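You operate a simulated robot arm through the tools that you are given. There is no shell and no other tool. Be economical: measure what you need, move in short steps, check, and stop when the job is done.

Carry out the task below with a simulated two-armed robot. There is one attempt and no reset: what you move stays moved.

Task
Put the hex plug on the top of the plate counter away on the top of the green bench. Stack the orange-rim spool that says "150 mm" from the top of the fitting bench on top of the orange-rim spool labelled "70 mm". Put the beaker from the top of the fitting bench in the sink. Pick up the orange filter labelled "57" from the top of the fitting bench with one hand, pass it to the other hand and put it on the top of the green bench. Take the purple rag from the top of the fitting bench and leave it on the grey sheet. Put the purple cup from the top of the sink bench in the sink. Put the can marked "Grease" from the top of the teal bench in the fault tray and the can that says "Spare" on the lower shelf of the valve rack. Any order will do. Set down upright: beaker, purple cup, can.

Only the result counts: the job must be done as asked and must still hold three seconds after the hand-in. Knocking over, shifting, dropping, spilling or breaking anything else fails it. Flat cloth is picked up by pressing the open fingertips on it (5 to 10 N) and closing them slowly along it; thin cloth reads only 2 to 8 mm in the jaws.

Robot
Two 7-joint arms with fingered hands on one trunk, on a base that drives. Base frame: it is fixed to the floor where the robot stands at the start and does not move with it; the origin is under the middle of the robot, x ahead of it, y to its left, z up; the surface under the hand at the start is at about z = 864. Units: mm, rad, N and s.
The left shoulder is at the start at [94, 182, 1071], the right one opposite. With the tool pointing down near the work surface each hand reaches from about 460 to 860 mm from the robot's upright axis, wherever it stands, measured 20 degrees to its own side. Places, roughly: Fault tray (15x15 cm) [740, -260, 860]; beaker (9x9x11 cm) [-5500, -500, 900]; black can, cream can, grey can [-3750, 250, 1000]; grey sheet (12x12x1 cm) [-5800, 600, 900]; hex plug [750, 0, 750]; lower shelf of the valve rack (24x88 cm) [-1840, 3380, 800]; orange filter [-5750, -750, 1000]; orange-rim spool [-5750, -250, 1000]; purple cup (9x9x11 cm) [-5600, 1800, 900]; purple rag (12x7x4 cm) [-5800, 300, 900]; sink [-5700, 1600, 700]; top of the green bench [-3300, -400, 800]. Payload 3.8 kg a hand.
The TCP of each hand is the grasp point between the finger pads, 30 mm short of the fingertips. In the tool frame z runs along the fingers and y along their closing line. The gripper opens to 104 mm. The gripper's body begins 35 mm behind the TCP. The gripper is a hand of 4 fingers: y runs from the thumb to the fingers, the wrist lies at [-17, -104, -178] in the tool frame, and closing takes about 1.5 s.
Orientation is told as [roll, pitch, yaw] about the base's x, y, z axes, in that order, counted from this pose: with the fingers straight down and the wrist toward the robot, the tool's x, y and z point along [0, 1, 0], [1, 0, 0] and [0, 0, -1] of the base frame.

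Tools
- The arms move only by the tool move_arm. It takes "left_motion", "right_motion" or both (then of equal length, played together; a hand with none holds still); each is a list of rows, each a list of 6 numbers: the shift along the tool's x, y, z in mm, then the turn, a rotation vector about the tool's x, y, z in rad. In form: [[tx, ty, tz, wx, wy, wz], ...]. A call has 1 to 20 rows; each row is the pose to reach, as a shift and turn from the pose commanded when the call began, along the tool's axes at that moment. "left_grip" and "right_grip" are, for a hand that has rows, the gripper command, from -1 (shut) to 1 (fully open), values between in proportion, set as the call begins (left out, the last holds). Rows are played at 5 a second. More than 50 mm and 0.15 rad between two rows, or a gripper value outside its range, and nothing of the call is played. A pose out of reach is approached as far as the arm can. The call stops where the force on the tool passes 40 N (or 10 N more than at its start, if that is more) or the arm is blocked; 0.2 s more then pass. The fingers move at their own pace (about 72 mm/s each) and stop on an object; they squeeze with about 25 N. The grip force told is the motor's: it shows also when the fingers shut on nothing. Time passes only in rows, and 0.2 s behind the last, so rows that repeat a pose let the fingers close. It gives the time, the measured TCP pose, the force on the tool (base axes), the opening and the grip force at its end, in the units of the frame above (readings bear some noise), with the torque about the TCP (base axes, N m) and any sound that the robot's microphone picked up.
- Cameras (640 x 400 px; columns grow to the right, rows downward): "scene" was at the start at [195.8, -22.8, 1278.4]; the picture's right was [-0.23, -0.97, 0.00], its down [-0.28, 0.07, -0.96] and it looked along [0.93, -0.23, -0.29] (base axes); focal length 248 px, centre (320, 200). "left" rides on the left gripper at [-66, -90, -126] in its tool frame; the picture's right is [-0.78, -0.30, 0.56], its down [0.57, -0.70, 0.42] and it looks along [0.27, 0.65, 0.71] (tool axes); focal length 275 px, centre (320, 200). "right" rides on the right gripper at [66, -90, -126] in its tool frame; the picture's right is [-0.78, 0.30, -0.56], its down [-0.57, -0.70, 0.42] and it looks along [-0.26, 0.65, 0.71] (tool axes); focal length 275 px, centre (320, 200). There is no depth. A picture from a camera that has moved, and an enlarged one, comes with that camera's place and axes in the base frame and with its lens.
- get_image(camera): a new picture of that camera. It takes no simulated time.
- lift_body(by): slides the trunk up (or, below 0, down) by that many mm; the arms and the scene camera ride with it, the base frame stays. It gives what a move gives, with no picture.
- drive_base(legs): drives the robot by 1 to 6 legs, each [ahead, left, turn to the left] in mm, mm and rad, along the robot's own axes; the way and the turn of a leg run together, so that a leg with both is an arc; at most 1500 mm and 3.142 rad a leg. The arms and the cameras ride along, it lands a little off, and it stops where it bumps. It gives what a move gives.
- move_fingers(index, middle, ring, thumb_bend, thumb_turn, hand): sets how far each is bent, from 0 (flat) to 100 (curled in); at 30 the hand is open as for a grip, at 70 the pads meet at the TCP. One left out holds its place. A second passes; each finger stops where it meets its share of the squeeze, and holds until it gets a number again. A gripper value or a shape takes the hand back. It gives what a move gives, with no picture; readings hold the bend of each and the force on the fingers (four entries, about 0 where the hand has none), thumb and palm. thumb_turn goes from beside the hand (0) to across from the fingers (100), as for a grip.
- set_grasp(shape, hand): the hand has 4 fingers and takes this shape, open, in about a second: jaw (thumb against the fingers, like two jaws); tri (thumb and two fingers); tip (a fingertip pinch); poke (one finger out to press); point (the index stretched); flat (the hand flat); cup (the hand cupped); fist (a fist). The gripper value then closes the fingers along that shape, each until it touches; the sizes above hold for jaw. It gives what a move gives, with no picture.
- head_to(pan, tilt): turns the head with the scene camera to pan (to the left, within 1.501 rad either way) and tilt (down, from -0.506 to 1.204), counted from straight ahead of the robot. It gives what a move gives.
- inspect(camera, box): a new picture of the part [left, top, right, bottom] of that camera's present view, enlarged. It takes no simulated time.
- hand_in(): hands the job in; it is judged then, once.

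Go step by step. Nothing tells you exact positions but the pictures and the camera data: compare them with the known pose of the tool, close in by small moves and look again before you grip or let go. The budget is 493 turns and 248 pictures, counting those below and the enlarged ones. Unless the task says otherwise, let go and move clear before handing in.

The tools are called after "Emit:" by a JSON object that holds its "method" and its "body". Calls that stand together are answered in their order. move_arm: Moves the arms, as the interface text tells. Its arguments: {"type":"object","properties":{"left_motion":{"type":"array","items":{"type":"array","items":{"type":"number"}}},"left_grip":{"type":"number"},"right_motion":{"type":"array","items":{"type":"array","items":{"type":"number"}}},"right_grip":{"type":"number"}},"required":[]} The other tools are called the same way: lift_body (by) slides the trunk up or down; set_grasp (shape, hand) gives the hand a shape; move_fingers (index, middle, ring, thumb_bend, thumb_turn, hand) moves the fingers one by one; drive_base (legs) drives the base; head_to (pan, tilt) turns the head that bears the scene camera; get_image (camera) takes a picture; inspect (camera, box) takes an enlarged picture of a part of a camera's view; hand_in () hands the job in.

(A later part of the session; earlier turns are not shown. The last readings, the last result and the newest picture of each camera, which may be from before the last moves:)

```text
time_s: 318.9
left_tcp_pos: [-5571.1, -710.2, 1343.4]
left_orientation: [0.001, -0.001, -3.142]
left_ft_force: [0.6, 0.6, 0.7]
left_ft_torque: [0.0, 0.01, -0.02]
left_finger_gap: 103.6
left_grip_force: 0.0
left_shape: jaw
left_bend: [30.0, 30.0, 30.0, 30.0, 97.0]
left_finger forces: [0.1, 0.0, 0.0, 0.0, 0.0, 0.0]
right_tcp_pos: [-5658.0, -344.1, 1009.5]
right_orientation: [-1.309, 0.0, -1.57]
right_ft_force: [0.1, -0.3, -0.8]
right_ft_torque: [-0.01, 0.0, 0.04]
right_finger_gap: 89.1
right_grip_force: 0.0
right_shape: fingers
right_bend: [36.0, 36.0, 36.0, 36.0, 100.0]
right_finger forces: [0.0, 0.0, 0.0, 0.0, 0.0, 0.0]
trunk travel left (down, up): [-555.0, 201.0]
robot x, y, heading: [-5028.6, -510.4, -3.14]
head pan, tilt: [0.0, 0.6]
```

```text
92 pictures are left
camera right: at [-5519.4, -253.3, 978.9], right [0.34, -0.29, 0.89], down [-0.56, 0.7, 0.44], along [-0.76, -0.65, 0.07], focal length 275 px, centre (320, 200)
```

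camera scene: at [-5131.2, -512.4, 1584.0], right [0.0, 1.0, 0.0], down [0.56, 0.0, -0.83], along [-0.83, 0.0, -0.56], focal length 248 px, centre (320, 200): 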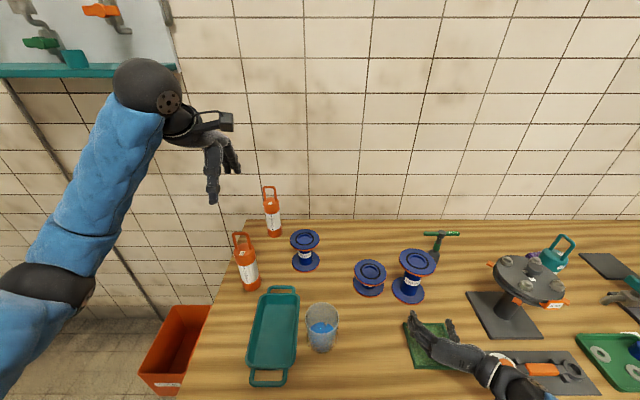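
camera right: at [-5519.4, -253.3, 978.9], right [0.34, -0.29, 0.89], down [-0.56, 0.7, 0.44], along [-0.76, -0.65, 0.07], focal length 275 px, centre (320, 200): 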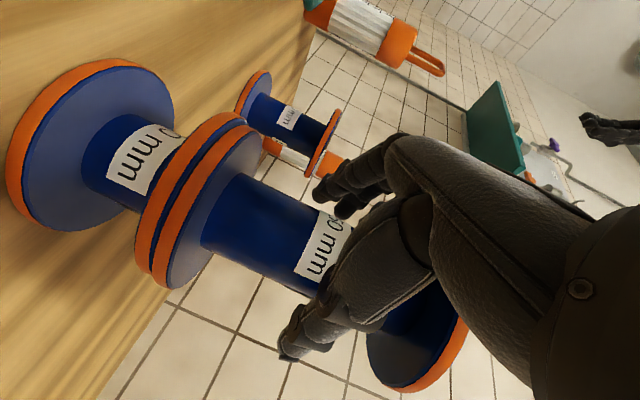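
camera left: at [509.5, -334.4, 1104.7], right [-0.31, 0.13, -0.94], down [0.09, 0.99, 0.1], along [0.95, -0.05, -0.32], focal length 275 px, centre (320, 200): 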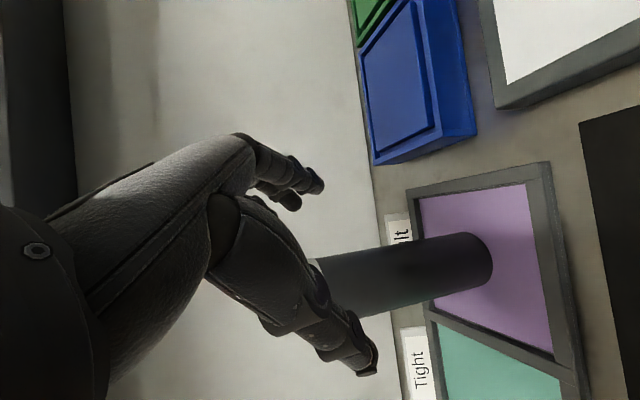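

Stack is done. I'll retreat and bring the right hand back to the downward pose while backing the base.

Emit:
{"method": "move_arm", "body": {"right_motion": [[10, 0, -38, 0, 0, 0], [20, 0, -76, 0, 0, 0], [30, 0, -114, 0, 0, 0], [40, 0, -150, 0, 0, 0], [0, 0, -165, 0, 0, 0], [-45, 0, -180, 0, 0, 0], [-90, 0, -195, 0, 0, 0]]}}

Emit:
{"method": "drive_base", "body": {"legs": [[-170, 0, 0]]}}

Emit:
{"method": "move_arm", "body": {"right_motion": [[0, 0, 0, 0, 0.13, 0], [0, 0, 0, 0, 0.262, 0], [0, 0, 0, 0, 0.393, 0], [0, 0, 0, 0, 0.524, 0], [0, 0, 0, 0, 0.655, 0], [0, 0, 0, 0, 0.785, 0], [0, 0, 0, 0, 0.916, 0], [0, 0, 0, 0, 1.047, 0], [0, 0, 0, 0, 1.178, 0], [0, 0, 0, 0, 1.309, 0]]}}

Emit:
{"method": "move_arm", "body": {"right_motion": [[0, -10, 0, 0, 0, 0.14], [0, -20, 0, 0, 0, 0.286], [0, -30, 0, 0, 0, 0.428], [0, -40, 0, 0, 0, 0.571], [0, -50, 0, 0, 0, 0.714], [0, -60, 0, 0, 0, 0.857], [0, -70, 0, 0, 0, 1.0], [0, -80, 0, 0, 0, 1.143], [0, -90, 0, 0, 0, 1.286], [0, -100, 0, 0, 0, 1.428], [0, -100, 0, 0, 0, 1.571]], "right_grip": 1}}

Emit:
{"method": "get_image", "body": {"camera": "scene"}}

```text
time_s: 320.4
left_tcp_pos: [-5573.1, -711.3, 1343.0]
left_orientation: [-0.001, 0.0, -3.14]
left_ft_force: [0.6, 0.4, -0.6]
left_ft_torque: [-0.04, 0.0, 0.01]
left_finger_gap: 103.7
left_grip_force: 0.0
left_shape: jaw
left_bend: [30.0, 30.0, 30.0, 30.0, 97.0]
left_finger forces: [0.0, 0.0, 0.0, 0.0, 0.0, 0.0]
right_tcp_pos: [-5490.9, -343.2, 1148.7]
right_orientation: [-1.307, -0.001, -1.569]
right_ft_force: [0.0, -1.0, -1.0]
right_ft_torque: [0.02, 0.01, -0.02]
right_finger_gap: 89.2
right_grip_force: 0.0
right_shape: fingers
right_bend: [36.0, 36.0, 36.0, 36.0, 100.0]
right_finger forces: [0.0, 0.0, 0.1, 0.0, 0.0, 0.0]
trunk travel left (down, up): [-555.0, 201.0]
robot x, y, heading: [-5030.2, -509.5, -3.14]
head pan, tilt: [0.0, 0.6]
```

```text
time_s: 321.9
left_tcp_pos: [-5398.4, -710.5, 1344.0]
left_orientation: [0.001, 0.001, -3.14]
left_ft_force: [-0.2, 0.1, 0.1]
left_ft_torque: [0.04, 0.02, 0.01]
left_finger_gap: 103.8
left_grip_force: 0.0
left_shape: jaw
left_bend: [30.0, 30.0, 30.0, 30.0, 97.0]
left_finger forces: [0.0, 0.0, 0.1, 0.1, 0.0, 0.1]
right_tcp_pos: [-5320.4, -343.8, 1149.7]
right_orientation: [-1.311, -0.002, -1.57]
right_ft_force: [0.3, -0.2, -0.1]
right_ft_torque: [0.01, 0.01, -0.02]
right_finger_gap: 89.0
right_grip_force: 0.0
right_shape: fingers
right_bend: [36.0, 36.0, 36.0, 36.0, 100.0]
right_finger forces: [0.0, 0.0, 0.1, 0.0, 0.1, 0.1]
trunk travel left (down, up): [-555.0, 201.0]
robot x, y, heading: [-4854.5, -510.9, -3.136]
head pan, tilt: [0.0, 0.6]
```

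```text
time_s: 324.1
left_tcp_pos: [-5400.9, -709.8, 1342.4]
left_orientation: [0.0, 0.002, -3.142]
left_ft_force: [-0.6, 0.2, 0.2]
left_ft_torque: [0.01, -0.01, 0.03]
left_finger_gap: 103.9
left_grip_force: 0.1
left_shape: jaw
left_bend: [30.0, 30.0, 30.0, 30.0, 97.0]
left_finger forces: [0.1, 0.0, 0.0, 0.0, 0.2, 0.0]
right_tcp_pos: [-5321.3, -343.7, 1148.6]
right_orientation: [0.002, -0.002, -1.569]
right_ft_force: [0.1, -0.6, -0.5]
right_ft_torque: [0.01, -0.01, 0.01]
right_finger_gap: 89.3
right_grip_force: 0.0
right_shape: fingers
right_bend: [36.0, 36.0, 36.0, 36.0, 100.0]
right_finger forces: [0.0, 0.0, 0.0, 0.1, 0.0, 0.1]
trunk travel left (down, up): [-555.0, 201.0]
robot x, y, heading: [-4852.0, -508.5, -3.137]
head pan, tilt: [0.0, 0.6]
```

```text
time_s: 326.5
left_tcp_pos: [-5400.6, -711.2, 1343.4]
left_orientation: [0.001, 0.004, -3.143]
left_ft_force: [0.2, -0.1, 0.2]
left_ft_torque: [0.0, 0.02, 0.0]
left_finger_gap: 103.6
left_grip_force: 0.0
left_shape: jaw
left_bend: [30.0, 30.0, 30.0, 30.0, 97.0]
left_finger forces: [0.0, 0.0, 0.0, 0.0, 0.1, 0.1]
right_tcp_pos: [-5322.6, -243.3, 1150.0]
right_orientation: [0.003, 0.001, 3.141]
right_ft_force: [0.9, -0.2, -0.8]
right_ft_torque: [0.0, 0.01, 0.01]
right_finger_gap: 103.5
right_grip_force: 0.1
right_shape: jaw
right_bend: [30.0, 30.0, 30.0, 30.0, 97.0]
right_finger forces: [0.1, 0.0, 0.0, 0.0, 0.0, 0.0]
trunk travel left (down, up): [-555.0, 201.0]
robot x, y, heading: [-4856.1, -511.2, -3.141]
head pan, tilt: [0.0, 0.6]
```

```text
91 pictures are left
camera scene: at [-4960.9, -512.7, 1583.9], right [0.0, 1.0, 0.0], down [0.57, 0.0, -0.82], along [-0.82, 0.0, -0.57], focal length 248 px, centre (320, 200)
```

scene: 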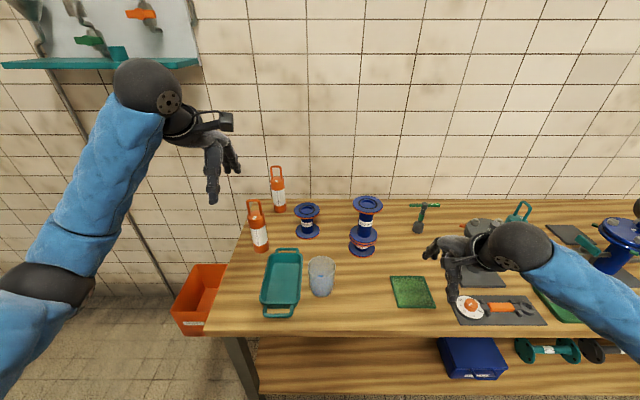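

Emit:
{"method": "drive_base", "body": {"legs": [[0, 170, 0]]}}

Emit:
{"method": "lift_body", "body": {"by": -80}}

Emit:
{"method": "move_arm", "body": {"right_motion": [[22, 37, 0, 0, 0, 0], [44, 74, 0, 0, 0, 0], [66, 111, 0, 0, 0, 0], [92, 150, 0, 0, 0, 0], [92, 150, 0, 0, 0, 0]]}}

Emit:
{"method": "get_image", "body": {"camera": "right"}}

```text
time_s: 328.0
left_tcp_pos: [-5400.0, -878.9, 1342.0]
left_orientation: [-0.001, 0.002, 3.139]
left_ft_force: [-0.2, -0.4, -0.8]
left_ft_torque: [-0.01, -0.01, -0.01]
left_finger_gap: 103.6
left_grip_force: 0.0
left_shape: jaw
left_bend: [30.0, 30.0, 30.0, 30.0, 97.0]
left_finger forces: [0.0, 0.0, 0.0, 0.0, 0.0, 0.0]
right_tcp_pos: [-5322.6, -411.5, 1149.3]
right_orientation: [-0.001, 0.0, 3.143]
right_ft_force: [-0.2, 0.5, 0.2]
right_ft_torque: [0.0, -0.05, 0.02]
right_finger_gap: 103.4
right_grip_force: 0.1
right_shape: jaw
right_bend: [30.0, 30.0, 30.0, 30.0, 97.0]
right_finger forces: [0.0, 0.0, 0.0, 0.0, 0.1, 0.1]
trunk travel left (down, up): [-555.0, 201.0]
robot x, y, heading: [-4855.2, -678.5, -3.143]
head pan, tilt: [0.0, 0.6]
```

```text
time_s: 329.1
left_tcp_pos: [-5400.0, -878.8, 1263.5]
left_orientation: [-0.001, -0.001, 3.14]
left_ft_force: [0.6, 1.5, -0.2]
left_ft_torque: [0.02, 0.01, 0.0]
left_finger_gap: 103.9
left_grip_force: 0.1
left_shape: jaw
left_bend: [30.0, 30.0, 30.0, 30.0, 97.0]
left_finger forces: [0.1, 0.1, 0.0, 0.1, 0.0, 0.0]
right_tcp_pos: [-5320.1, -411.9, 1068.6]
right_orientation: [0.001, -0.002, 3.14]
right_ft_force: [0.1, -0.1, 0.1]
right_ft_torque: [-0.02, -0.02, -0.01]
right_finger_gap: 103.3
right_grip_force: 0.0
right_shape: jaw
right_bend: [30.0, 30.0, 30.0, 30.0, 97.0]
right_finger forces: [0.0, 0.0, 0.0, 0.0, 0.1, 0.0]
trunk travel left (down, up): [-475.0, 281.0]
robot x, y, heading: [-4858.4, -682.2, -3.141]
head pan, tilt: [0.0, 0.6]
```

```text
time_s: 330.3
left_tcp_pos: [-5401.0, -878.0, 1262.2]
left_orientation: [-0.001, 0.0, 3.141]
left_ft_force: [-0.2, 0.4, -1.1]
left_ft_torque: [0.01, -0.02, -0.03]
left_finger_gap: 103.7
left_grip_force: 0.2
left_shape: jaw
left_bend: [30.0, 30.0, 30.0, 30.0, 97.0]
left_finger forces: [0.0, 0.0, 0.0, 0.0, 0.0, 0.0]
right_tcp_pos: [-5470.5, -503.6, 1068.3]
right_orientation: [0.002, -0.001, 3.141]
right_ft_force: [0.0, 0.0, 0.0]
right_ft_torque: [0.0, -0.03, -0.01]
right_finger_gap: 103.9
right_grip_force: 0.0
right_shape: jaw
right_bend: [30.0, 30.0, 30.0, 30.0, 97.0]
right_finger forces: [0.1, 0.0, 0.0, 0.0, 0.0, 0.0]
trunk travel left (down, up): [-475.0, 281.0]
robot x, y, heading: [-4856.4, -679.6, -3.137]
head pan, tilt: [0.0, 0.6]
```

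```text
90 pictures are left
camera right: at [-5381.1, -568.4, 1194.5], right [-0.3, 0.78, 0.56], down [0.7, 0.57, -0.43], along [-0.65, 0.26, -0.71], focal length 275 px, centre (320, 200)
```

right: 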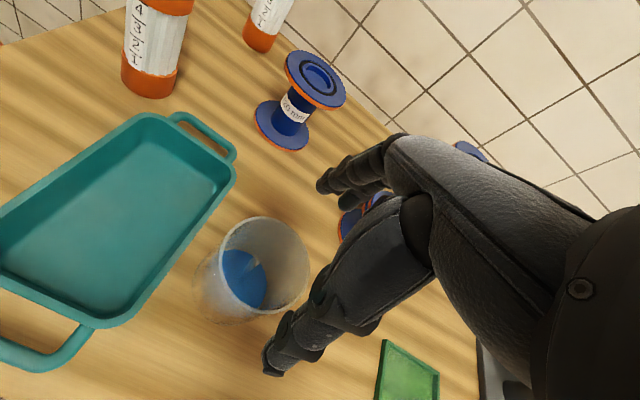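

Emit:
{"method": "move_fingers", "body": {"hand": "right", "index": 21, "middle": 21, "ring": 21, "thumb_bend": 21}}

Emit:
{"method": "move_arm", "body": {"right_motion": [[5, 13, 15, 0, 0, 0], [5, 13, 40, 0, 0, 0], [5, 13, 40, 0, 0, 0]]}}

Emit:
{"method": "get_image", "body": {"camera": "right"}}

Emit:
{"method": "inspect", "body": {"camera": "scene", "box": [300, 180, 460, 300]}}

```text
time_s: 331.3
left_tcp_pos: [-5401.6, -877.3, 1263.3]
left_orientation: [-0.001, 0.0, 3.139]
left_ft_force: [-0.9, 0.4, 0.1]
left_ft_torque: [0.01, 0.04, 0.0]
left_finger_gap: 103.5
left_grip_force: 0.1
left_shape: jaw
left_bend: [30.0, 30.0, 30.0, 30.0, 97.0]
left_finger forces: [0.1, 0.0, 0.0, 0.0, 0.0, 0.0]
right_tcp_pos: [-5471.2, -504.8, 1068.1]
right_orientation: [0.002, 0.001, 3.14]
right_ft_force: [-0.5, 0.3, -0.4]
right_ft_torque: [0.01, 0.0, 0.02]
right_finger_gap: 123.8
right_grip_force: 0.0
right_shape: fingers
right_bend: [21.0, 21.0, 21.0, 21.0, 97.0]
right_finger forces: [0.0, 0.1, 0.0, 0.1, 0.0, 0.0]
trunk travel left (down, up): [-475.0, 281.0]
robot x, y, heading: [-4857.0, -685.1, -3.144]
head pan, tilt: [0.0, 0.6]
```

```text
time_s: 332.1
left_tcp_pos: [-5400.9, -880.2, 1262.1]
left_orientation: [0.0, 0.002, 3.14]
left_ft_force: [0.4, 0.4, 0.0]
left_ft_torque: [0.02, -0.02, -0.02]
left_finger_gap: 103.7
left_grip_force: 0.1
left_shape: jaw
left_bend: [30.0, 30.0, 30.0, 30.0, 97.0]
left_finger forces: [0.0, 0.0, 0.0, 0.0, 0.1, 0.0]
right_tcp_pos: [-5485.0, -508.3, 1029.8]
right_orientation: [0.002, 0.0, 3.142]
right_ft_force: [-1.0, 0.2, -0.6]
right_ft_torque: [0.02, 0.01, 0.0]
right_finger_gap: 124.2
right_grip_force: 0.1
right_shape: fingers
right_bend: [21.0, 21.0, 21.0, 21.0, 97.0]
right_finger forces: [0.1, 0.1, 0.1, 0.0, 0.0, 0.0]
trunk travel left (down, up): [-475.0, 281.0]
robot x, y, heading: [-4852.1, -686.5, -3.143]
head pan, tilt: [0.0, 0.6]
```

```text
89 pictures are left
camera right: at [-5395.1, -573.3, 1154.6], right [-0.3, 0.78, 0.56], down [0.7, 0.57, -0.43], along [-0.65, 0.26, -0.71], focal length 275 px, centre (320, 200)
```

right: 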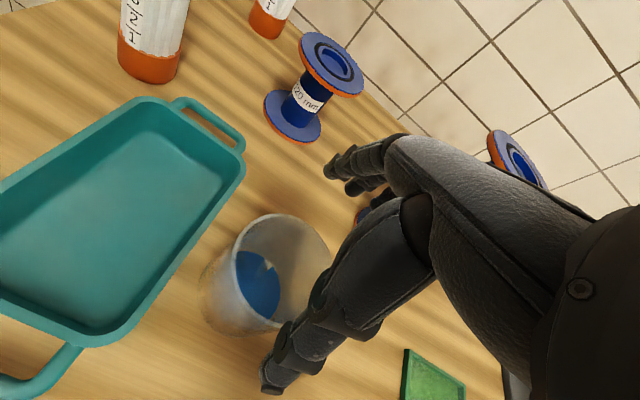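

```text
3.33 times, centred on (380, 240) of scene
camera zoom: at [-4970.1, -681.6, 1503.6], right [0.0, 1.0, 0.0], down [0.57, 0.0, -0.82], along [-0.82, 0.0, -0.57], focal length 825 px, centre (120, 67)
```

zoom: 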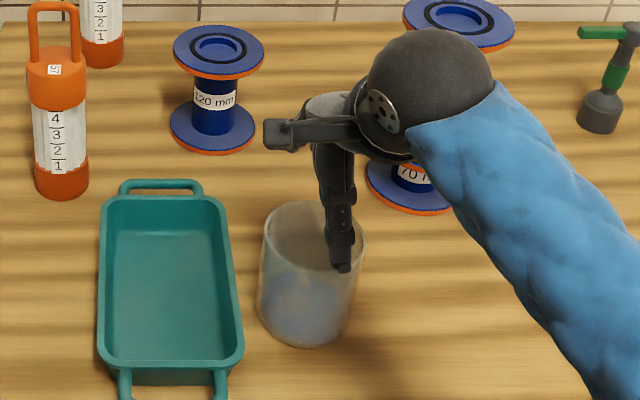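

Emit:
{"method": "move_arm", "body": {"right_motion": [[3, -2, 25, 0, 0, 0], [3, -2, 50, 0, 0, 0], [3, -2, 72, 0, 0, 0], [3, -2, 72, 0, 0, 0]]}}

Emit:
{"method": "get_image", "body": {"camera": "right"}}

```text
time_s: 333.1
left_tcp_pos: [-5399.9, -878.7, 1263.0]
left_orientation: [0.0, 0.001, 3.141]
left_ft_force: [0.4, -0.5, -0.1]
left_ft_torque: [-0.01, 0.02, 0.0]
left_finger_gap: 103.6
left_grip_force: 0.0
left_shape: jaw
left_bend: [30.0, 30.0, 30.0, 30.0, 97.0]
left_finger forces: [0.0, 0.0, 0.0, 0.0, 0.0, 0.0]
right_tcp_pos: [-5483.2, -512.5, 957.4]
right_orientation: [0.001, -0.001, 3.139]
right_ft_force: [-0.2, 0.0, 0.2]
right_ft_torque: [0.02, 0.03, -0.03]
right_finger_gap: 124.3
right_grip_force: 0.0
right_shape: fingers
right_bend: [21.0, 21.0, 21.0, 21.0, 97.0]
right_finger forces: [0.1, 0.1, 0.0, 0.0, 0.0, 0.1]
trunk travel left (down, up): [-475.0, 281.0]
robot x, y, heading: [-4855.7, -681.7, -3.145]
head pan, tilt: [0.0, 0.6]
```

```text
87 pictures are left
camera right: at [-5393.1, -576.3, 1082.6], right [-0.29, 0.78, 0.56], down [0.7, 0.57, -0.43], along [-0.65, 0.26, -0.71], focal length 275 px, centre (320, 200)
```

right: 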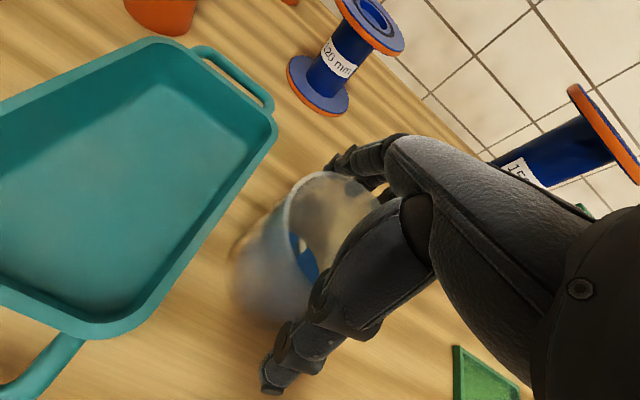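

Emit:
{"method": "move_arm", "body": {"right_motion": [[0, 0, 0, 0, 0, 0], [0, 0, 0, 0, 0, 0], [0, 0, 0, 0, 0, 0], [0, 0, 0, 0, 0, 0], [0, 0, 0, 0, 0, 0], [0, 0, 0, 0, 0, 0], [0, 0, 0, 0, 0, 0]], "right_grip": -1}}

Emit:
{"method": "get_image", "body": {"camera": "right"}}

```text
time_s: 334.7
left_tcp_pos: [-5401.5, -878.5, 1262.3]
left_orientation: [0.0, 0.003, 3.14]
left_ft_force: [0.2, 0.5, 0.6]
left_ft_torque: [0.01, 0.02, -0.02]
left_finger_gap: 103.8
left_grip_force: 0.0
left_shape: jaw
left_bend: [30.0, 30.0, 30.0, 30.0, 97.0]
left_finger forces: [0.0, 0.1, 0.0, 0.1, 0.1, 0.0]
right_tcp_pos: [-5483.0, -510.4, 956.2]
right_orientation: [0.002, 0.0, 3.143]
right_ft_force: [-0.7, 0.0, -0.4]
right_ft_torque: [0.06, 0.04, -0.01]
right_finger_gap: 82.2
right_grip_force: 25.0
right_shape: jaw
right_bend: [30.0, 34.0, 35.0, 49.0, 98.0]
right_finger forces: [15.6, 10.3, 3.2, 0.0, 27.5, 0.1]
trunk travel left (down, up): [-475.0, 281.0]
robot x, y, heading: [-4856.8, -681.2, -3.144]
head pan, tilt: [0.0, 0.6]
```

```text
86 pictures are left
camera right: at [-5393.0, -576.4, 1082.8], right [-0.3, 0.78, 0.56], down [0.7, 0.57, -0.43], along [-0.65, 0.26, -0.71], focal length 275 px, centre (320, 200)
```

right: 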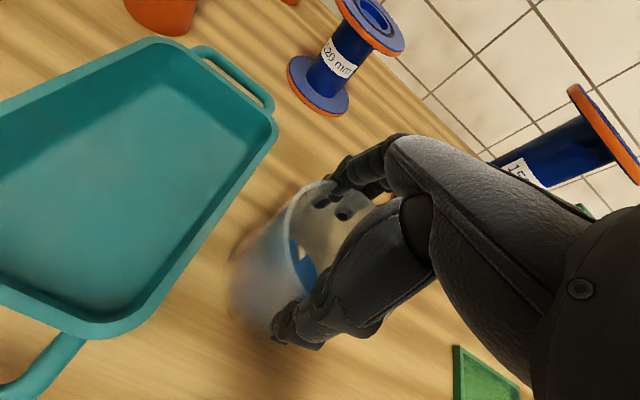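

Emit:
{"method": "move_arm", "body": {"right_motion": [[0, 0, -5, 0, 0, 0], [0, 0, -12, 0, 0, 0], [0, 0, -22, 0, 0, 0], [0, 0, -35, 0, 0, 0], [0, 0, -35, 0, 0, 0], [0, 0, -35, 0, 0, 0]]}}

Emit:
{"method": "get_image", "body": {"camera": "right"}}

Emit:
{"method": "inspect", "body": {"camera": "scene", "box": [300, 200, 428, 296]}}

```text
time_s: 336.1
left_tcp_pos: [-5401.3, -879.1, 1262.5]
left_orientation: [-0.001, 0.001, 3.139]
left_ft_force: [0.0, 0.6, 1.1]
left_ft_torque: [0.02, 0.02, 0.0]
left_finger_gap: 103.6
left_grip_force: 0.1
left_shape: jaw
left_bend: [30.0, 30.0, 30.0, 30.0, 97.0]
left_finger forces: [0.0, 0.1, 0.1, 0.0, 0.0, 0.1]
right_tcp_pos: [-5482.5, -511.5, 991.9]
right_orientation: [0.002, 0.001, 3.142]
right_ft_force: [0.4, -0.2, -1.1]
right_ft_torque: [-0.01, 0.01, -0.03]
right_finger_gap: 81.6
right_grip_force: 25.3
right_shape: jaw
right_bend: [30.0, 34.0, 35.0, 49.0, 98.0]
right_finger forces: [15.0, 10.2, 3.0, 0.1, 27.4, 0.1]
trunk travel left (down, up): [-475.0, 281.0]
robot x, y, heading: [-4857.8, -684.2, -3.143]
head pan, tilt: [0.0, 0.6]
```

```text
85 pictures are left
camera right: at [-5392.7, -576.8, 1117.8], right [-0.3, 0.78, 0.56], down [0.7, 0.57, -0.43], along [-0.65, 0.26, -0.71], focal length 275 px, centre (320, 200)
```

right: 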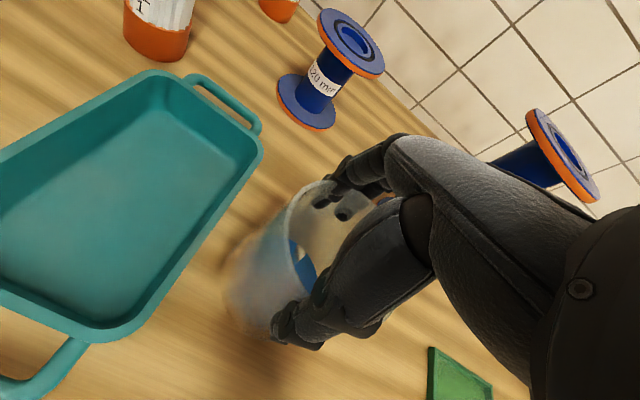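

```text
4.17 times, centred on (364, 248) of scene
camera zoom: at [-4970.0, -681.4, 1503.6], right [0.0, 1.0, 0.0], down [0.57, 0.0, -0.82], along [-0.82, 0.0, -0.57], focal length 1032 px, centre (137, 0)
```

zoom: 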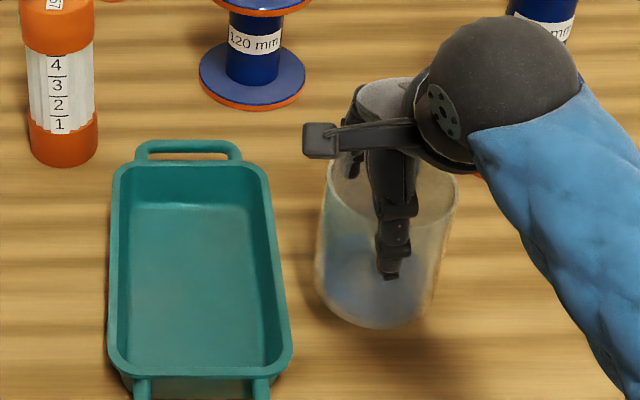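

Beaker is held upright. Raising it and driving to the sink.

Emit:
{"method": "lift_body", "body": {"by": 180}}

Emit:
{"method": "drive_base", "body": {"legs": [[-230, 0, 0], [0, -1490, 0], [0, -620, 0]]}}

Emit:
{"method": "head_to", "body": {"pan": -0.15, "tilt": 0.55}}

Emit:
{"method": "get_image", "body": {"camera": "scene"}}

```text
time_s: 338.1
left_tcp_pos: [-5401.4, -878.6, 1441.9]
left_orientation: [0.002, 0.002, 3.139]
left_ft_force: [-0.1, 0.0, -0.6]
left_ft_torque: [0.04, 0.02, 0.01]
left_finger_gap: 103.7
left_grip_force: 0.0
left_shape: jaw
left_bend: [30.0, 30.0, 30.0, 30.0, 97.0]
left_finger forces: [0.1, 0.0, 0.0, 0.0, 0.1, 0.0]
right_tcp_pos: [-5481.7, -511.7, 1172.4]
right_orientation: [0.002, 0.001, 3.143]
right_ft_force: [-0.2, 0.3, -1.0]
right_ft_torque: [-0.02, -0.03, 0.03]
right_finger_gap: 81.8
right_grip_force: 25.5
right_shape: jaw
right_bend: [30.0, 34.0, 35.0, 49.0, 98.0]
right_finger forces: [15.0, 10.2, 3.1, 0.1, 27.4, 0.0]
trunk travel left (down, up): [-655.0, 101.0]
robot x, y, heading: [-4855.0, -677.6, -3.144]
head pan, tilt: [0.0, 0.6]
```

```text
time_s: 349.9
left_tcp_pos: [-5168.4, 1227.1, 1442.2]
left_orientation: [-0.001, 0.001, 3.137]
left_ft_force: [0.2, -0.7, -0.5]
left_ft_torque: [0.02, -0.03, -0.01]
left_finger_gap: 103.8
left_grip_force: 0.0
left_shape: jaw
left_bend: [30.0, 30.0, 30.0, 30.0, 97.0]
left_finger forces: [0.0, 0.0, 0.1, 0.1, 0.0, 0.1]
right_tcp_pos: [-5248.2, 1594.1, 1171.5]
right_orientation: [0.001, -0.001, 3.138]
right_ft_force: [0.3, -0.1, -0.9]
right_ft_torque: [0.01, -0.02, -0.01]
right_finger_gap: 81.5
right_grip_force: 24.4
right_shape: jaw
right_bend: [30.0, 34.0, 35.0, 49.0, 98.0]
right_finger forces: [15.0, 10.3, 3.1, 0.1, 27.2, 0.0]
trunk travel left (down, up): [-655.0, 101.0]
robot x, y, heading: [-4618.9, 1424.0, 3.137]
head pan, tilt: [0.0, 0.6]
```

```text
time_s: 350.6
left_tcp_pos: [-5167.7, 1227.5, 1442.5]
left_orientation: [0.0, 0.002, 3.138]
left_ft_force: [0.1, 0.5, 0.1]
left_ft_torque: [-0.02, 0.02, 0.04]
left_finger_gap: 103.7
left_grip_force: 0.1
left_shape: jaw
left_bend: [30.0, 30.0, 30.0, 30.0, 97.0]
left_finger forces: [0.0, 0.0, 0.0, 0.0, 0.0, 0.1]
right_tcp_pos: [-5247.0, 1594.3, 1171.3]
right_orientation: [0.002, 0.001, 3.137]
right_ft_force: [0.4, 0.2, -0.4]
right_ft_torque: [-0.02, 0.0, 0.01]
right_finger_gap: 81.7
right_grip_force: 24.9
right_shape: jaw
right_bend: [30.0, 34.0, 35.0, 49.0, 98.0]
right_finger forces: [15.0, 10.4, 3.1, 0.1, 27.2, 0.0]
trunk travel left (down, up): [-655.0, 101.0]
robot x, y, heading: [-4621.6, 1420.9, 3.139]
head pan, tilt: [-0.15, 0.55]
```

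```text
83 pictures are left
camera scene: at [-4722.4, 1436.9, 1688.6], right [0.15, 0.99, 0.0], down [0.52, -0.08, -0.85], along [-0.84, 0.13, -0.52], focal length 248 px, centre (320, 200)
```

scene: 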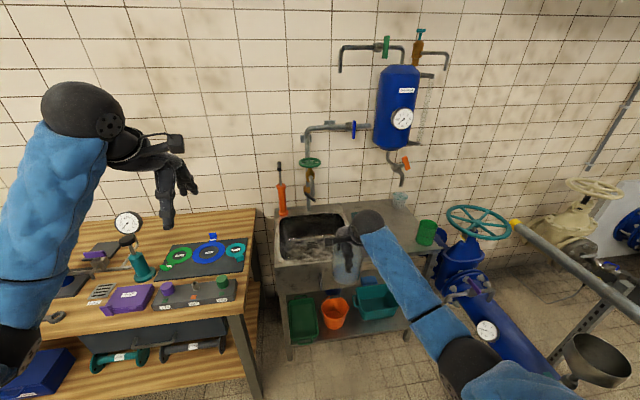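

Emit:
{"method": "drive_base", "body": {"legs": [[400, 90, 0]]}}

Emit:
{"method": "head_to", "body": {"pan": -0.2, "tilt": 0.8}}

Emit:
{"method": "get_image", "body": {"camera": "scene"}}

Emit:
{"method": "get_image", "body": {"camera": "right"}}

```text
time_s: 353.1
left_tcp_pos: [-5568.7, 1139.4, 1442.1]
left_orientation: [0.0, 0.001, 3.138]
left_ft_force: [-0.3, 1.0, 0.4]
left_ft_torque: [0.03, -0.01, -0.01]
left_finger_gap: 103.8
left_grip_force: 0.0
left_shape: jaw
left_bend: [30.0, 30.0, 30.0, 30.0, 97.0]
left_finger forces: [0.1, 0.1, 0.1, 0.0, 0.0, 0.0]
right_tcp_pos: [-5649.0, 1505.6, 1171.2]
right_orientation: [0.001, 0.001, 3.136]
right_ft_force: [0.1, -0.7, -2.1]
right_ft_torque: [0.03, -0.03, -0.01]
right_finger_gap: 81.7
right_grip_force: 25.2
right_shape: jaw
right_bend: [30.0, 34.0, 35.0, 49.0, 98.0]
right_finger forces: [15.0, 10.3, 3.1, 0.0, 27.2, 0.0]
trunk travel left (down, up): [-655.0, 101.0]
robot x, y, heading: [-5019.2, 1336.4, 3.136]
head pan, tilt: [-0.15, 0.55]
```

```text
time_s: 353.9
left_tcp_pos: [-5568.9, 1139.4, 1442.5]
left_orientation: [0.0, 0.003, 3.135]
left_ft_force: [-0.5, -0.6, -0.1]
left_ft_torque: [0.01, 0.0, 0.01]
left_finger_gap: 103.7
left_grip_force: 0.1
left_shape: jaw
left_bend: [30.0, 30.0, 30.0, 30.0, 97.0]
left_finger forces: [0.0, 0.0, 0.0, 0.1, 0.0, 0.0]
right_tcp_pos: [-5649.6, 1506.2, 1171.7]
right_orientation: [0.001, -0.001, 3.136]
right_ft_force: [-1.0, -0.1, -1.8]
right_ft_torque: [0.0, 0.0, 0.01]
right_finger_gap: 81.6
right_grip_force: 25.1
right_shape: jaw
right_bend: [30.0, 34.0, 35.0, 49.0, 98.0]
right_finger forces: [14.9, 10.3, 3.1, 0.1, 27.2, 0.1]
trunk travel left (down, up): [-655.0, 101.0]
robot x, y, heading: [-5023.5, 1334.4, 3.137]
head pan, tilt: [-0.201, 0.799]
```

```text
82 pictures are left
camera scene: at [-5114.1, 1350.8, 1667.2], right [0.2, 0.98, 0.0], down [0.7, -0.15, -0.7], along [-0.68, 0.14, -0.72], focal length 248 px, centre (320, 200)
```

scene: 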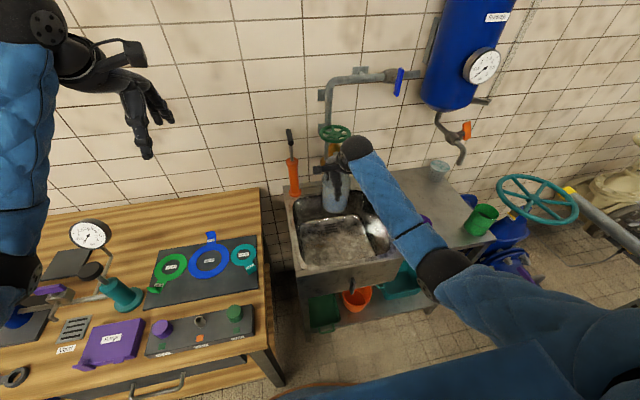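

```text
81 pictures are left
camera right: at [-5559.6, 1441.1, 1297.4], right [-0.29, 0.78, 0.56], down [0.7, 0.57, -0.43], along [-0.65, 0.27, -0.71], focal length 275 px, centre (320, 200)
```

right: 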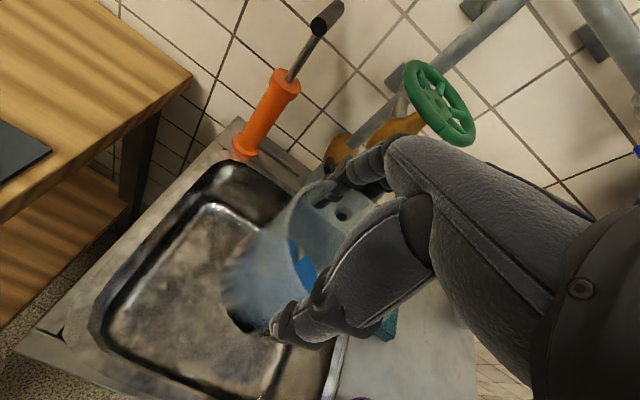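

Emit:
{"method": "move_arm", "body": {"right_motion": [[15, 20, 0, 0, 0, 0], [31, 41, 0, 0, 0, 0], [31, 41, 40, 0, 0, 0], [31, 41, 80, 0, 0, 0], [31, 41, 80, 0, 0, 0]]}}

Emit:
{"method": "lift_body", "body": {"by": -230}}

Emit:
{"method": "get_image", "body": {"camera": "scene"}}

Emit:
{"method": "get_image", "body": {"camera": "right"}}

```text
time_s: 355.1
left_tcp_pos: [-5568.2, 1138.2, 1442.1]
left_orientation: [0.001, 0.0, 3.135]
left_ft_force: [-0.3, 0.6, -0.2]
left_ft_torque: [0.02, 0.0, 0.02]
left_finger_gap: 103.6
left_grip_force: 0.1
left_shape: jaw
left_bend: [30.0, 30.0, 30.0, 30.0, 97.0]
left_finger forces: [0.0, 0.0, 0.0, 0.0, 0.1, 0.0]
right_tcp_pos: [-5690.3, 1473.6, 1093.8]
right_orientation: [0.002, -0.003, 3.135]
right_ft_force: [-0.5, 1.0, 0.0]
right_ft_torque: [-0.02, -0.02, 0.04]
right_finger_gap: 81.8
right_grip_force: 24.6
right_shape: jaw
right_bend: [30.0, 34.0, 35.0, 49.0, 98.0]
right_finger forces: [14.5, 10.2, 3.2, 0.0, 26.8, 0.0]
trunk travel left (down, up): [-655.0, 101.0]
robot x, y, heading: [-5022.9, 1334.3, 3.134]
head pan, tilt: [-0.201, 0.799]
```

```text
time_s: 357.5
left_tcp_pos: [-5569.0, 1139.1, 1213.4]
left_orientation: [-0.001, 0.0, 3.137]
left_ft_force: [-0.4, 0.3, 0.2]
left_ft_torque: [0.0, -0.01, -0.03]
left_finger_gap: 103.6
left_grip_force: 0.1
left_shape: jaw
left_bend: [30.0, 30.0, 30.0, 30.0, 97.0]
left_finger forces: [0.0, 0.1, 0.0, 0.0, 0.0, 0.0]
right_tcp_pos: [-5690.2, 1475.7, 862.1]
right_orientation: [0.002, 0.0, 3.135]
right_ft_force: [0.2, 1.6, -1.0]
right_ft_torque: [0.0, 0.02, -0.01]
right_finger_gap: 81.8
right_grip_force: 25.1
right_shape: jaw
right_bend: [30.0, 34.0, 35.0, 49.0, 98.0]
right_finger forces: [14.4, 10.4, 3.1, 0.0, 26.7, 0.0]
trunk travel left (down, up): [-425.0, 331.0]
robot x, y, heading: [-5021.5, 1333.1, 3.14]
head pan, tilt: [-0.201, 0.799]
```

```text
80 pictures are left
camera scene: at [-5137.0, 1351.0, 1436.5], right [0.2, 0.98, 0.0], down [0.7, -0.15, -0.7], along [-0.68, 0.14, -0.72], focal length 248 px, centre (320, 200)
```

scene: 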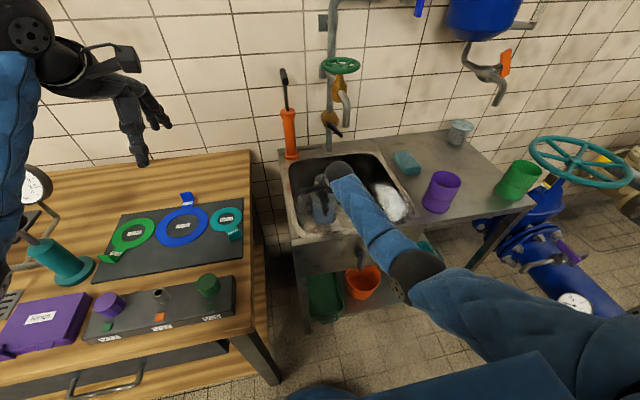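

```text
79 pictures are left
camera right: at [-5600.5, 1410.4, 988.0], right [-0.29, 0.78, 0.56], down [0.7, 0.57, -0.43], along [-0.65, 0.27, -0.71], focal length 275 px, centre (320, 200)
```

right: 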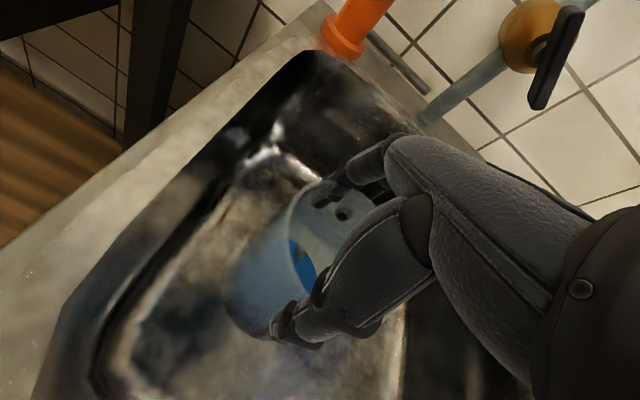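

Emit:
{"method": "move_arm", "body": {"right_motion": [[0, 0, 8, 0, 0, 0], [0, 0, 16, 0, 0, 0], [0, 0, 24, 0, 0, 0], [0, 0, 30, 0, 0, 0], [0, 0, 36, 0, 0, 0], [0, 0, 41, 0, 0, 0], [0, 0, 46, 0, 0, 0], [0, 0, 50, 0, 0, 0]]}}

Emit:
{"method": "get_image", "body": {"camera": "right"}}

```text
time_s: 359.3
left_tcp_pos: [-5569.2, 1138.7, 1213.1]
left_orientation: [0.001, 0.003, 3.137]
left_ft_force: [-0.3, -0.7, 0.4]
left_ft_torque: [0.04, 0.03, 0.03]
left_finger_gap: 103.7
left_grip_force: 0.1
left_shape: jaw
left_bend: [30.0, 30.0, 30.0, 30.0, 97.0]
left_finger forces: [0.0, 0.1, 0.1, 0.0, 0.0, 0.0]
right_tcp_pos: [-5690.4, 1475.0, 812.6]
right_orientation: [0.002, 0.0, 3.137]
right_ft_force: [0.7, -1.0, -1.3]
right_ft_torque: [0.0, -0.01, 0.0]
right_finger_gap: 81.6
right_grip_force: 25.0
right_shape: jaw
right_bend: [30.0, 34.0, 35.0, 49.0, 98.0]
right_finger forces: [14.6, 10.4, 3.1, 0.0, 26.6, 0.0]
trunk travel left (down, up): [-425.0, 331.0]
robot x, y, heading: [-5020.8, 1334.3, 3.135]
head pan, tilt: [-0.201, 0.799]
```

```text
78 pictures are left
camera right: at [-5600.7, 1410.0, 937.7], right [-0.29, 0.78, 0.56], down [0.7, 0.57, -0.43], along [-0.65, 0.27, -0.71], focal length 275 px, centre (320, 200)
```

right: 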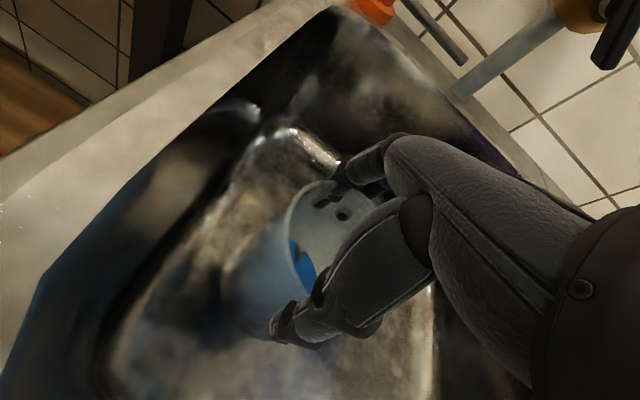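

Emit:
{"method": "move_arm", "body": {"right_motion": [[0, 0, 4, 0, 0, 0], [0, 0, 8, 0, 0, 0], [0, 0, 11, 0, 0, 0], [0, 0, 14, 0, 0, 0], [0, 0, 16, 0, 0, 0], [0, 0, 18, 0, 0, 0]]}}

```text
time_s: 360.7
left_tcp_pos: [-5570.1, 1139.1, 1212.7]
left_orientation: [0.0, 0.002, 3.136]
left_ft_force: [-0.3, -0.1, 0.2]
left_ft_torque: [0.02, 0.02, -0.01]
left_finger_gap: 103.8
left_grip_force: 0.1
left_shape: jaw
left_bend: [30.0, 30.0, 30.0, 30.0, 97.0]
left_finger forces: [0.0, 0.0, 0.0, 0.0, 0.0, 0.0]
right_tcp_pos: [-5689.8, 1475.7, 794.2]
right_orientation: [0.002, 0.002, 3.136]
right_ft_force: [0.5, 0.0, -1.5]
right_ft_torque: [-0.02, -0.02, 0.01]
right_finger_gap: 82.0
right_grip_force: 24.7
right_shape: jaw
right_bend: [30.0, 34.0, 35.0, 49.0, 98.0]
right_finger forces: [14.4, 10.4, 3.1, 0.0, 26.5, 0.1]
trunk travel left (down, up): [-425.0, 331.0]
robot x, y, heading: [-5022.7, 1337.4, 3.137]
head pan, tilt: [-0.201, 0.799]
```

Emit:
{"method": "move_arm", "body": {"right_motion": [[0, 0, 3, 0, 0, 0], [0, 0, 5, 0, 0, 0], [0, 0, 7, 0, 0, 0], [0, 0, 9, 0, 0, 0], [0, 0, 11, 0, 0, 0], [0, 0, 13, 0, 0, 0]]}}

```text
time_s: 362.1
left_tcp_pos: [-5569.1, 1139.6, 1212.5]
left_orientation: [0.0, 0.002, 3.136]
left_ft_force: [0.7, -0.1, -0.3]
left_ft_torque: [-0.01, -0.04, -0.01]
left_finger_gap: 103.8
left_grip_force: 0.0
left_shape: jaw
left_bend: [30.0, 30.0, 30.0, 30.0, 97.0]
left_finger forces: [0.1, 0.0, 0.0, 0.1, 0.0, 0.0]
right_tcp_pos: [-5690.4, 1475.1, 781.1]
right_orientation: [0.002, -0.001, 3.137]
right_ft_force: [-0.8, 0.2, -1.4]
right_ft_torque: [0.03, -0.01, 0.01]
right_finger_gap: 81.7
right_grip_force: 24.7
right_shape: jaw
right_bend: [30.0, 34.0, 35.0, 49.0, 98.0]
right_finger forces: [14.4, 10.4, 3.2, 0.0, 26.5, 0.1]
trunk travel left (down, up): [-425.0, 331.0]
robot x, y, heading: [-5021.4, 1333.0, 3.14]
head pan, tilt: [-0.201, 0.799]
```

Emit:
{"method": "move_arm", "body": {"right_motion": [[0, 0, 3, 0, 0, 0], [0, 0, 6, 0, 0, 0], [0, 0, 8, 0, 0, 0], [0, 0, 10, 0, 0, 0], [0, 0, 12, 0, 0, 0], [0, 0, 14, 0, 0, 0], [0, 0, 16, 0, 0, 0]]}}

Emit:
{"method": "get_image", "body": {"camera": "right"}}

```text
time_s: 363.7
left_tcp_pos: [-5569.5, 1139.0, 1211.9]
left_orientation: [-0.001, 0.001, 3.137]
left_ft_force: [-0.3, -0.3, 0.3]
left_ft_torque: [0.02, -0.01, -0.03]
left_finger_gap: 103.7
left_grip_force: 0.0
left_shape: jaw
left_bend: [30.0, 30.0, 30.0, 30.0, 97.0]
left_finger forces: [0.1, 0.0, 0.1, 0.0, 0.0, 0.0]
right_tcp_pos: [-5686.7, 1478.1, 768.2]
right_orientation: [0.001, 0.001, 3.139]
right_ft_force: [-0.2, 0.1, -0.6]
right_ft_torque: [-0.05, 0.0, -0.02]
right_finger_gap: 81.8
right_grip_force: 25.2
right_shape: jaw
right_bend: [30.0, 34.0, 35.0, 49.0, 98.0]
right_finger forces: [14.4, 10.4, 3.3, 0.0, 26.4, 0.0]
right hand out of reach, approached as far as the arm can: row 5, 6, 7
trunk travel left (down, up): [-425.0, 331.0]
robot x, y, heading: [-5018.7, 1336.1, 3.135]
head pan, tilt: [-0.201, 0.799]
```

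```text
77 pictures are left
camera right: at [-5597.4, 1412.7, 894.0], right [-0.29, 0.78, 0.56], down [0.7, 0.57, -0.43], along [-0.65, 0.27, -0.71], focal length 275 px, centre (320, 200)
```

right: 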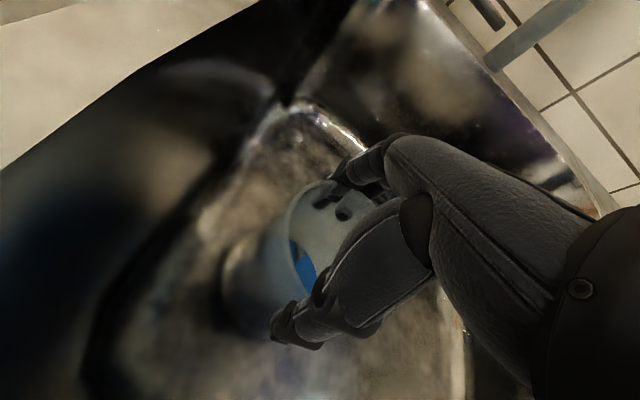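

Emit:
{"method": "lift_body", "body": {"by": -12}}

Emit:
{"method": "lift_body", "body": {"by": -8}}

```text
time_s: 364.3
left_tcp_pos: [-5568.1, 1138.8, 1200.5]
left_orientation: [0.001, -0.001, 3.136]
left_ft_force: [-0.6, 0.1, 0.1]
left_ft_torque: [-0.02, 0.0, -0.02]
left_finger_gap: 103.7
left_grip_force: 0.0
left_shape: jaw
left_bend: [30.0, 30.0, 30.0, 30.0, 97.0]
left_finger forces: [0.0, 0.0, 0.0, 0.0, 0.1, 0.0]
right_tcp_pos: [-5687.9, 1477.8, 757.0]
right_orientation: [0.003, -0.002, 3.137]
right_ft_force: [-0.1, -0.6, 1.2]
right_ft_torque: [0.11, 0.15, 0.01]
right_finger_gap: 81.5
right_grip_force: 25.1
right_shape: jaw
right_bend: [30.0, 34.0, 35.0, 50.0, 98.0]
right_finger forces: [14.4, 11.2, 3.8, 0.1, 26.6, 0.1]
trunk travel left (down, up): [-413.0, 343.0]
robot x, y, heading: [-5022.5, 1337.3, 3.137]
head pan, tilt: [-0.201, 0.799]
```

```text
time_s: 364.9
left_tcp_pos: [-5563.7, 1139.9, 1195.3]
left_orientation: [-0.001, -0.004, 3.135]
left_ft_force: [-0.2, 0.4, -0.5]
left_ft_torque: [-0.03, 0.0, 0.02]
left_finger_gap: 103.5
left_grip_force: 0.0
left_shape: jaw
left_bend: [30.0, 30.0, 30.0, 30.0, 97.0]
left_finger forces: [0.0, 0.1, 0.0, 0.0, 0.0, 0.0]
right_tcp_pos: [-5688.7, 1478.2, 754.6]
right_orientation: [0.001, -0.013, 3.139]
right_ft_force: [7.1, 1.6, 34.2]
right_ft_torque: [0.15, -0.19, -0.17]
right_finger_gap: 79.6
right_grip_force: 25.2
right_shape: jaw
right_bend: [32.0, 34.0, 35.0, 50.0, 98.0]
right_finger forces: [10.5, 10.8, 1.9, 0.0, 29.6, 0.0]
trunk travel left (down, up): [-405.0, 351.0]
robot x, y, heading: [-5024.5, 1338.9, 3.143]
head pan, tilt: [-0.201, 0.799]
```

Emit:
{"method": "lift_body", "body": {"by": 6}}

Emit:
{"method": "move_fingers", "body": {"hand": "right", "index": 20, "middle": 20, "ring": 20, "thumb_bend": 22}}

Emit:
{"method": "get_image", "body": {"camera": "right"}}

```text
time_s: 365.4
left_tcp_pos: [-5567.5, 1138.1, 1197.8]
left_orientation: [0.0, 0.0, 3.135]
left_ft_force: [0.0, -0.3, -0.4]
left_ft_torque: [0.03, 0.02, 0.01]
left_finger_gap: 103.6
left_grip_force: 0.0
left_shape: jaw
left_bend: [30.0, 30.0, 30.0, 30.0, 97.0]
left_finger forces: [0.0, 0.1, 0.1, 0.1, 0.1, 0.0]
right_tcp_pos: [-5688.2, 1476.7, 754.9]
right_orientation: [0.003, -0.003, 3.138]
right_ft_force: [-2.8, -0.3, 15.4]
right_ft_torque: [0.18, 0.36, 0.01]
right_finger_gap: 79.6
right_grip_force: 24.9
right_shape: jaw
right_bend: [31.0, 34.0, 35.0, 51.0, 98.0]
right_finger forces: [14.1, 12.5, 3.6, 0.0, 24.6, 0.0]
trunk travel left (down, up): [-411.0, 345.0]
robot x, y, heading: [-5027.6, 1335.5, 3.141]
head pan, tilt: [-0.201, 0.799]
```

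```text
time_s: 366.4
left_tcp_pos: [-5568.8, 1139.1, 1198.8]
left_orientation: [0.0, 0.0, 3.138]
left_ft_force: [0.5, -0.8, -0.2]
left_ft_torque: [-0.01, 0.0, -0.02]
left_finger_gap: 103.9
left_grip_force: 0.0
left_shape: jaw
left_bend: [30.0, 30.0, 30.0, 30.0, 97.0]
left_finger forces: [0.0, 0.0, 0.1, 0.0, 0.0, 0.0]
right_tcp_pos: [-5687.6, 1477.4, 753.1]
right_orientation: [0.002, 0.002, 3.137]
right_ft_force: [0.0, -0.3, 0.2]
right_ft_torque: [-0.01, 0.01, -0.01]
right_finger_gap: 124.4
right_grip_force: 0.1
right_shape: fingers
right_bend: [20.0, 20.0, 20.0, 22.0, 100.0]
right_finger forces: [0.1, 0.0, 0.0, 0.0, 0.1, 0.0]
trunk travel left (down, up): [-411.0, 345.0]
robot x, y, heading: [-5020.9, 1330.9, 3.138]
head pan, tilt: [-0.201, 0.799]
```

```text
76 pictures are left
camera right: at [-5598.6, 1412.3, 879.2], right [-0.29, 0.78, 0.56], down [0.7, 0.57, -0.42], along [-0.65, 0.27, -0.72], focal length 275 px, centre (320, 200)
```

right: 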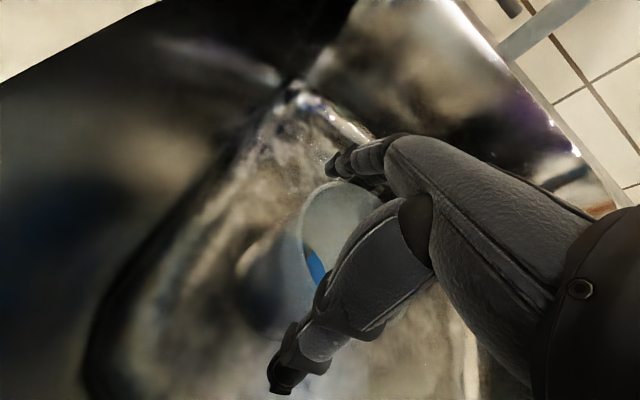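

Beaker stands free in the sink. I'll rise straight out with the trunk.

Emit:
{"method": "lift_body", "body": {"by": 330}}

Emit:
{"method": "get_image", "body": {"camera": "right"}}

Emit:
{"method": "head_to", "body": {"pan": -0.3, "tilt": 0.8}}

Emit:
{"method": "get_image", "body": {"camera": "scene"}}

```text
time_s: 369.7
left_tcp_pos: [-5567.7, 1139.2, 1527.2]
left_orientation: [0.0, 0.002, 3.137]
left_ft_force: [-0.1, -0.2, -0.3]
left_ft_torque: [-0.01, 0.02, 0.0]
left_finger_gap: 103.9
left_grip_force: 0.0
left_shape: jaw
left_bend: [30.0, 30.0, 30.0, 30.0, 97.0]
left_finger forces: [0.0, 0.0, 0.0, 0.1, 0.0, 0.0]
right_tcp_pos: [-5693.4, 1477.6, 1118.0]
right_orientation: [0.0, -0.052, 3.138]
right_ft_force: [0.5, -0.3, -1.1]
right_ft_torque: [0.01, 0.02, 0.02]
right_finger_gap: 125.0
right_grip_force: 0.1
right_shape: fingers
right_bend: [20.0, 20.0, 20.0, 22.0, 100.0]
right_finger forces: [0.0, 0.0, 0.1, 0.0, 0.0, 0.1]
trunk travel left (down, up): [-741.0, 15.0]
robot x, y, heading: [-5021.5, 1334.7, 3.136]
head pan, tilt: [-0.201, 0.799]
```

```text
75 pictures are left
camera right: at [-5598.0, 1412.5, 1239.7], right [-0.26, 0.78, 0.57], down [0.68, 0.57, -0.46], along [-0.68, 0.27, -0.68], focal length 275 px, centre (320, 200)
```

right: 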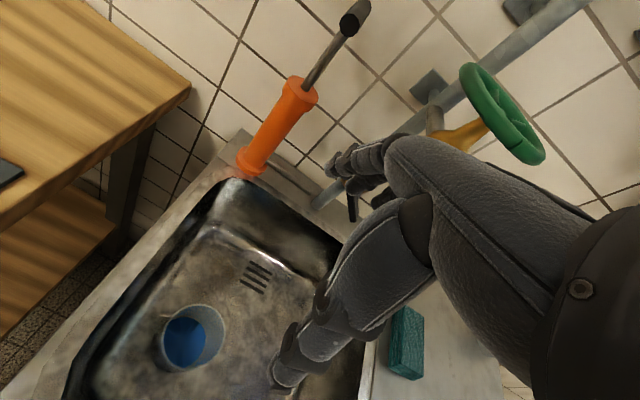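

```text
time_s: 370.4
left_tcp_pos: [-5568.9, 1137.3, 1528.7]
left_orientation: [-0.001, 0.003, 3.138]
left_ft_force: [-0.2, -0.6, 0.1]
left_ft_torque: [-0.02, 0.01, -0.01]
left_finger_gap: 103.5
left_grip_force: 0.1
left_shape: jaw
left_bend: [30.0, 30.0, 30.0, 30.0, 97.0]
left_finger forces: [0.0, 0.0, 0.0, 0.0, 0.1, 0.1]
right_tcp_pos: [-5693.6, 1477.5, 1119.1]
right_orientation: [0.002, -0.052, 3.137]
right_ft_force: [0.4, -0.3, 0.5]
right_ft_torque: [-0.02, 0.0, 0.0]
right_finger_gap: 124.5
right_grip_force: 0.1
right_shape: fingers
right_bend: [20.0, 20.0, 20.0, 22.0, 100.0]
right_finger forces: [0.0, 0.0, 0.0, 0.0, 0.1, 0.0]
trunk travel left (down, up): [-741.0, 15.0]
robot x, y, heading: [-5024.7, 1334.0, 3.136]
head pan, tilt: [-0.3, 0.799]
```

```text
74 pictures are left
camera scene: at [-5110.7, 1358.6, 1753.1], right [0.3, 0.95, 0.0], down [0.68, -0.21, -0.7], along [-0.67, 0.21, -0.72], focal length 248 px, centre (320, 200)
```

scene: 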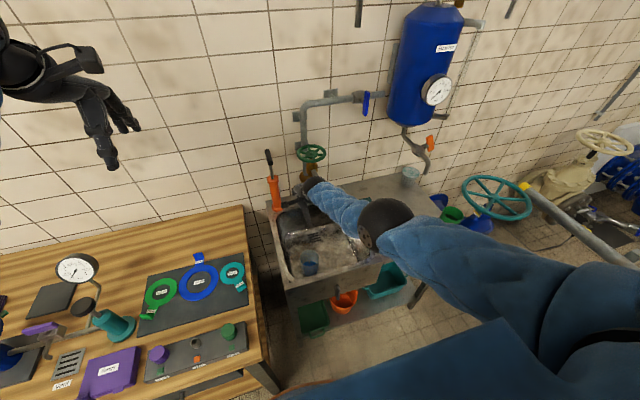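

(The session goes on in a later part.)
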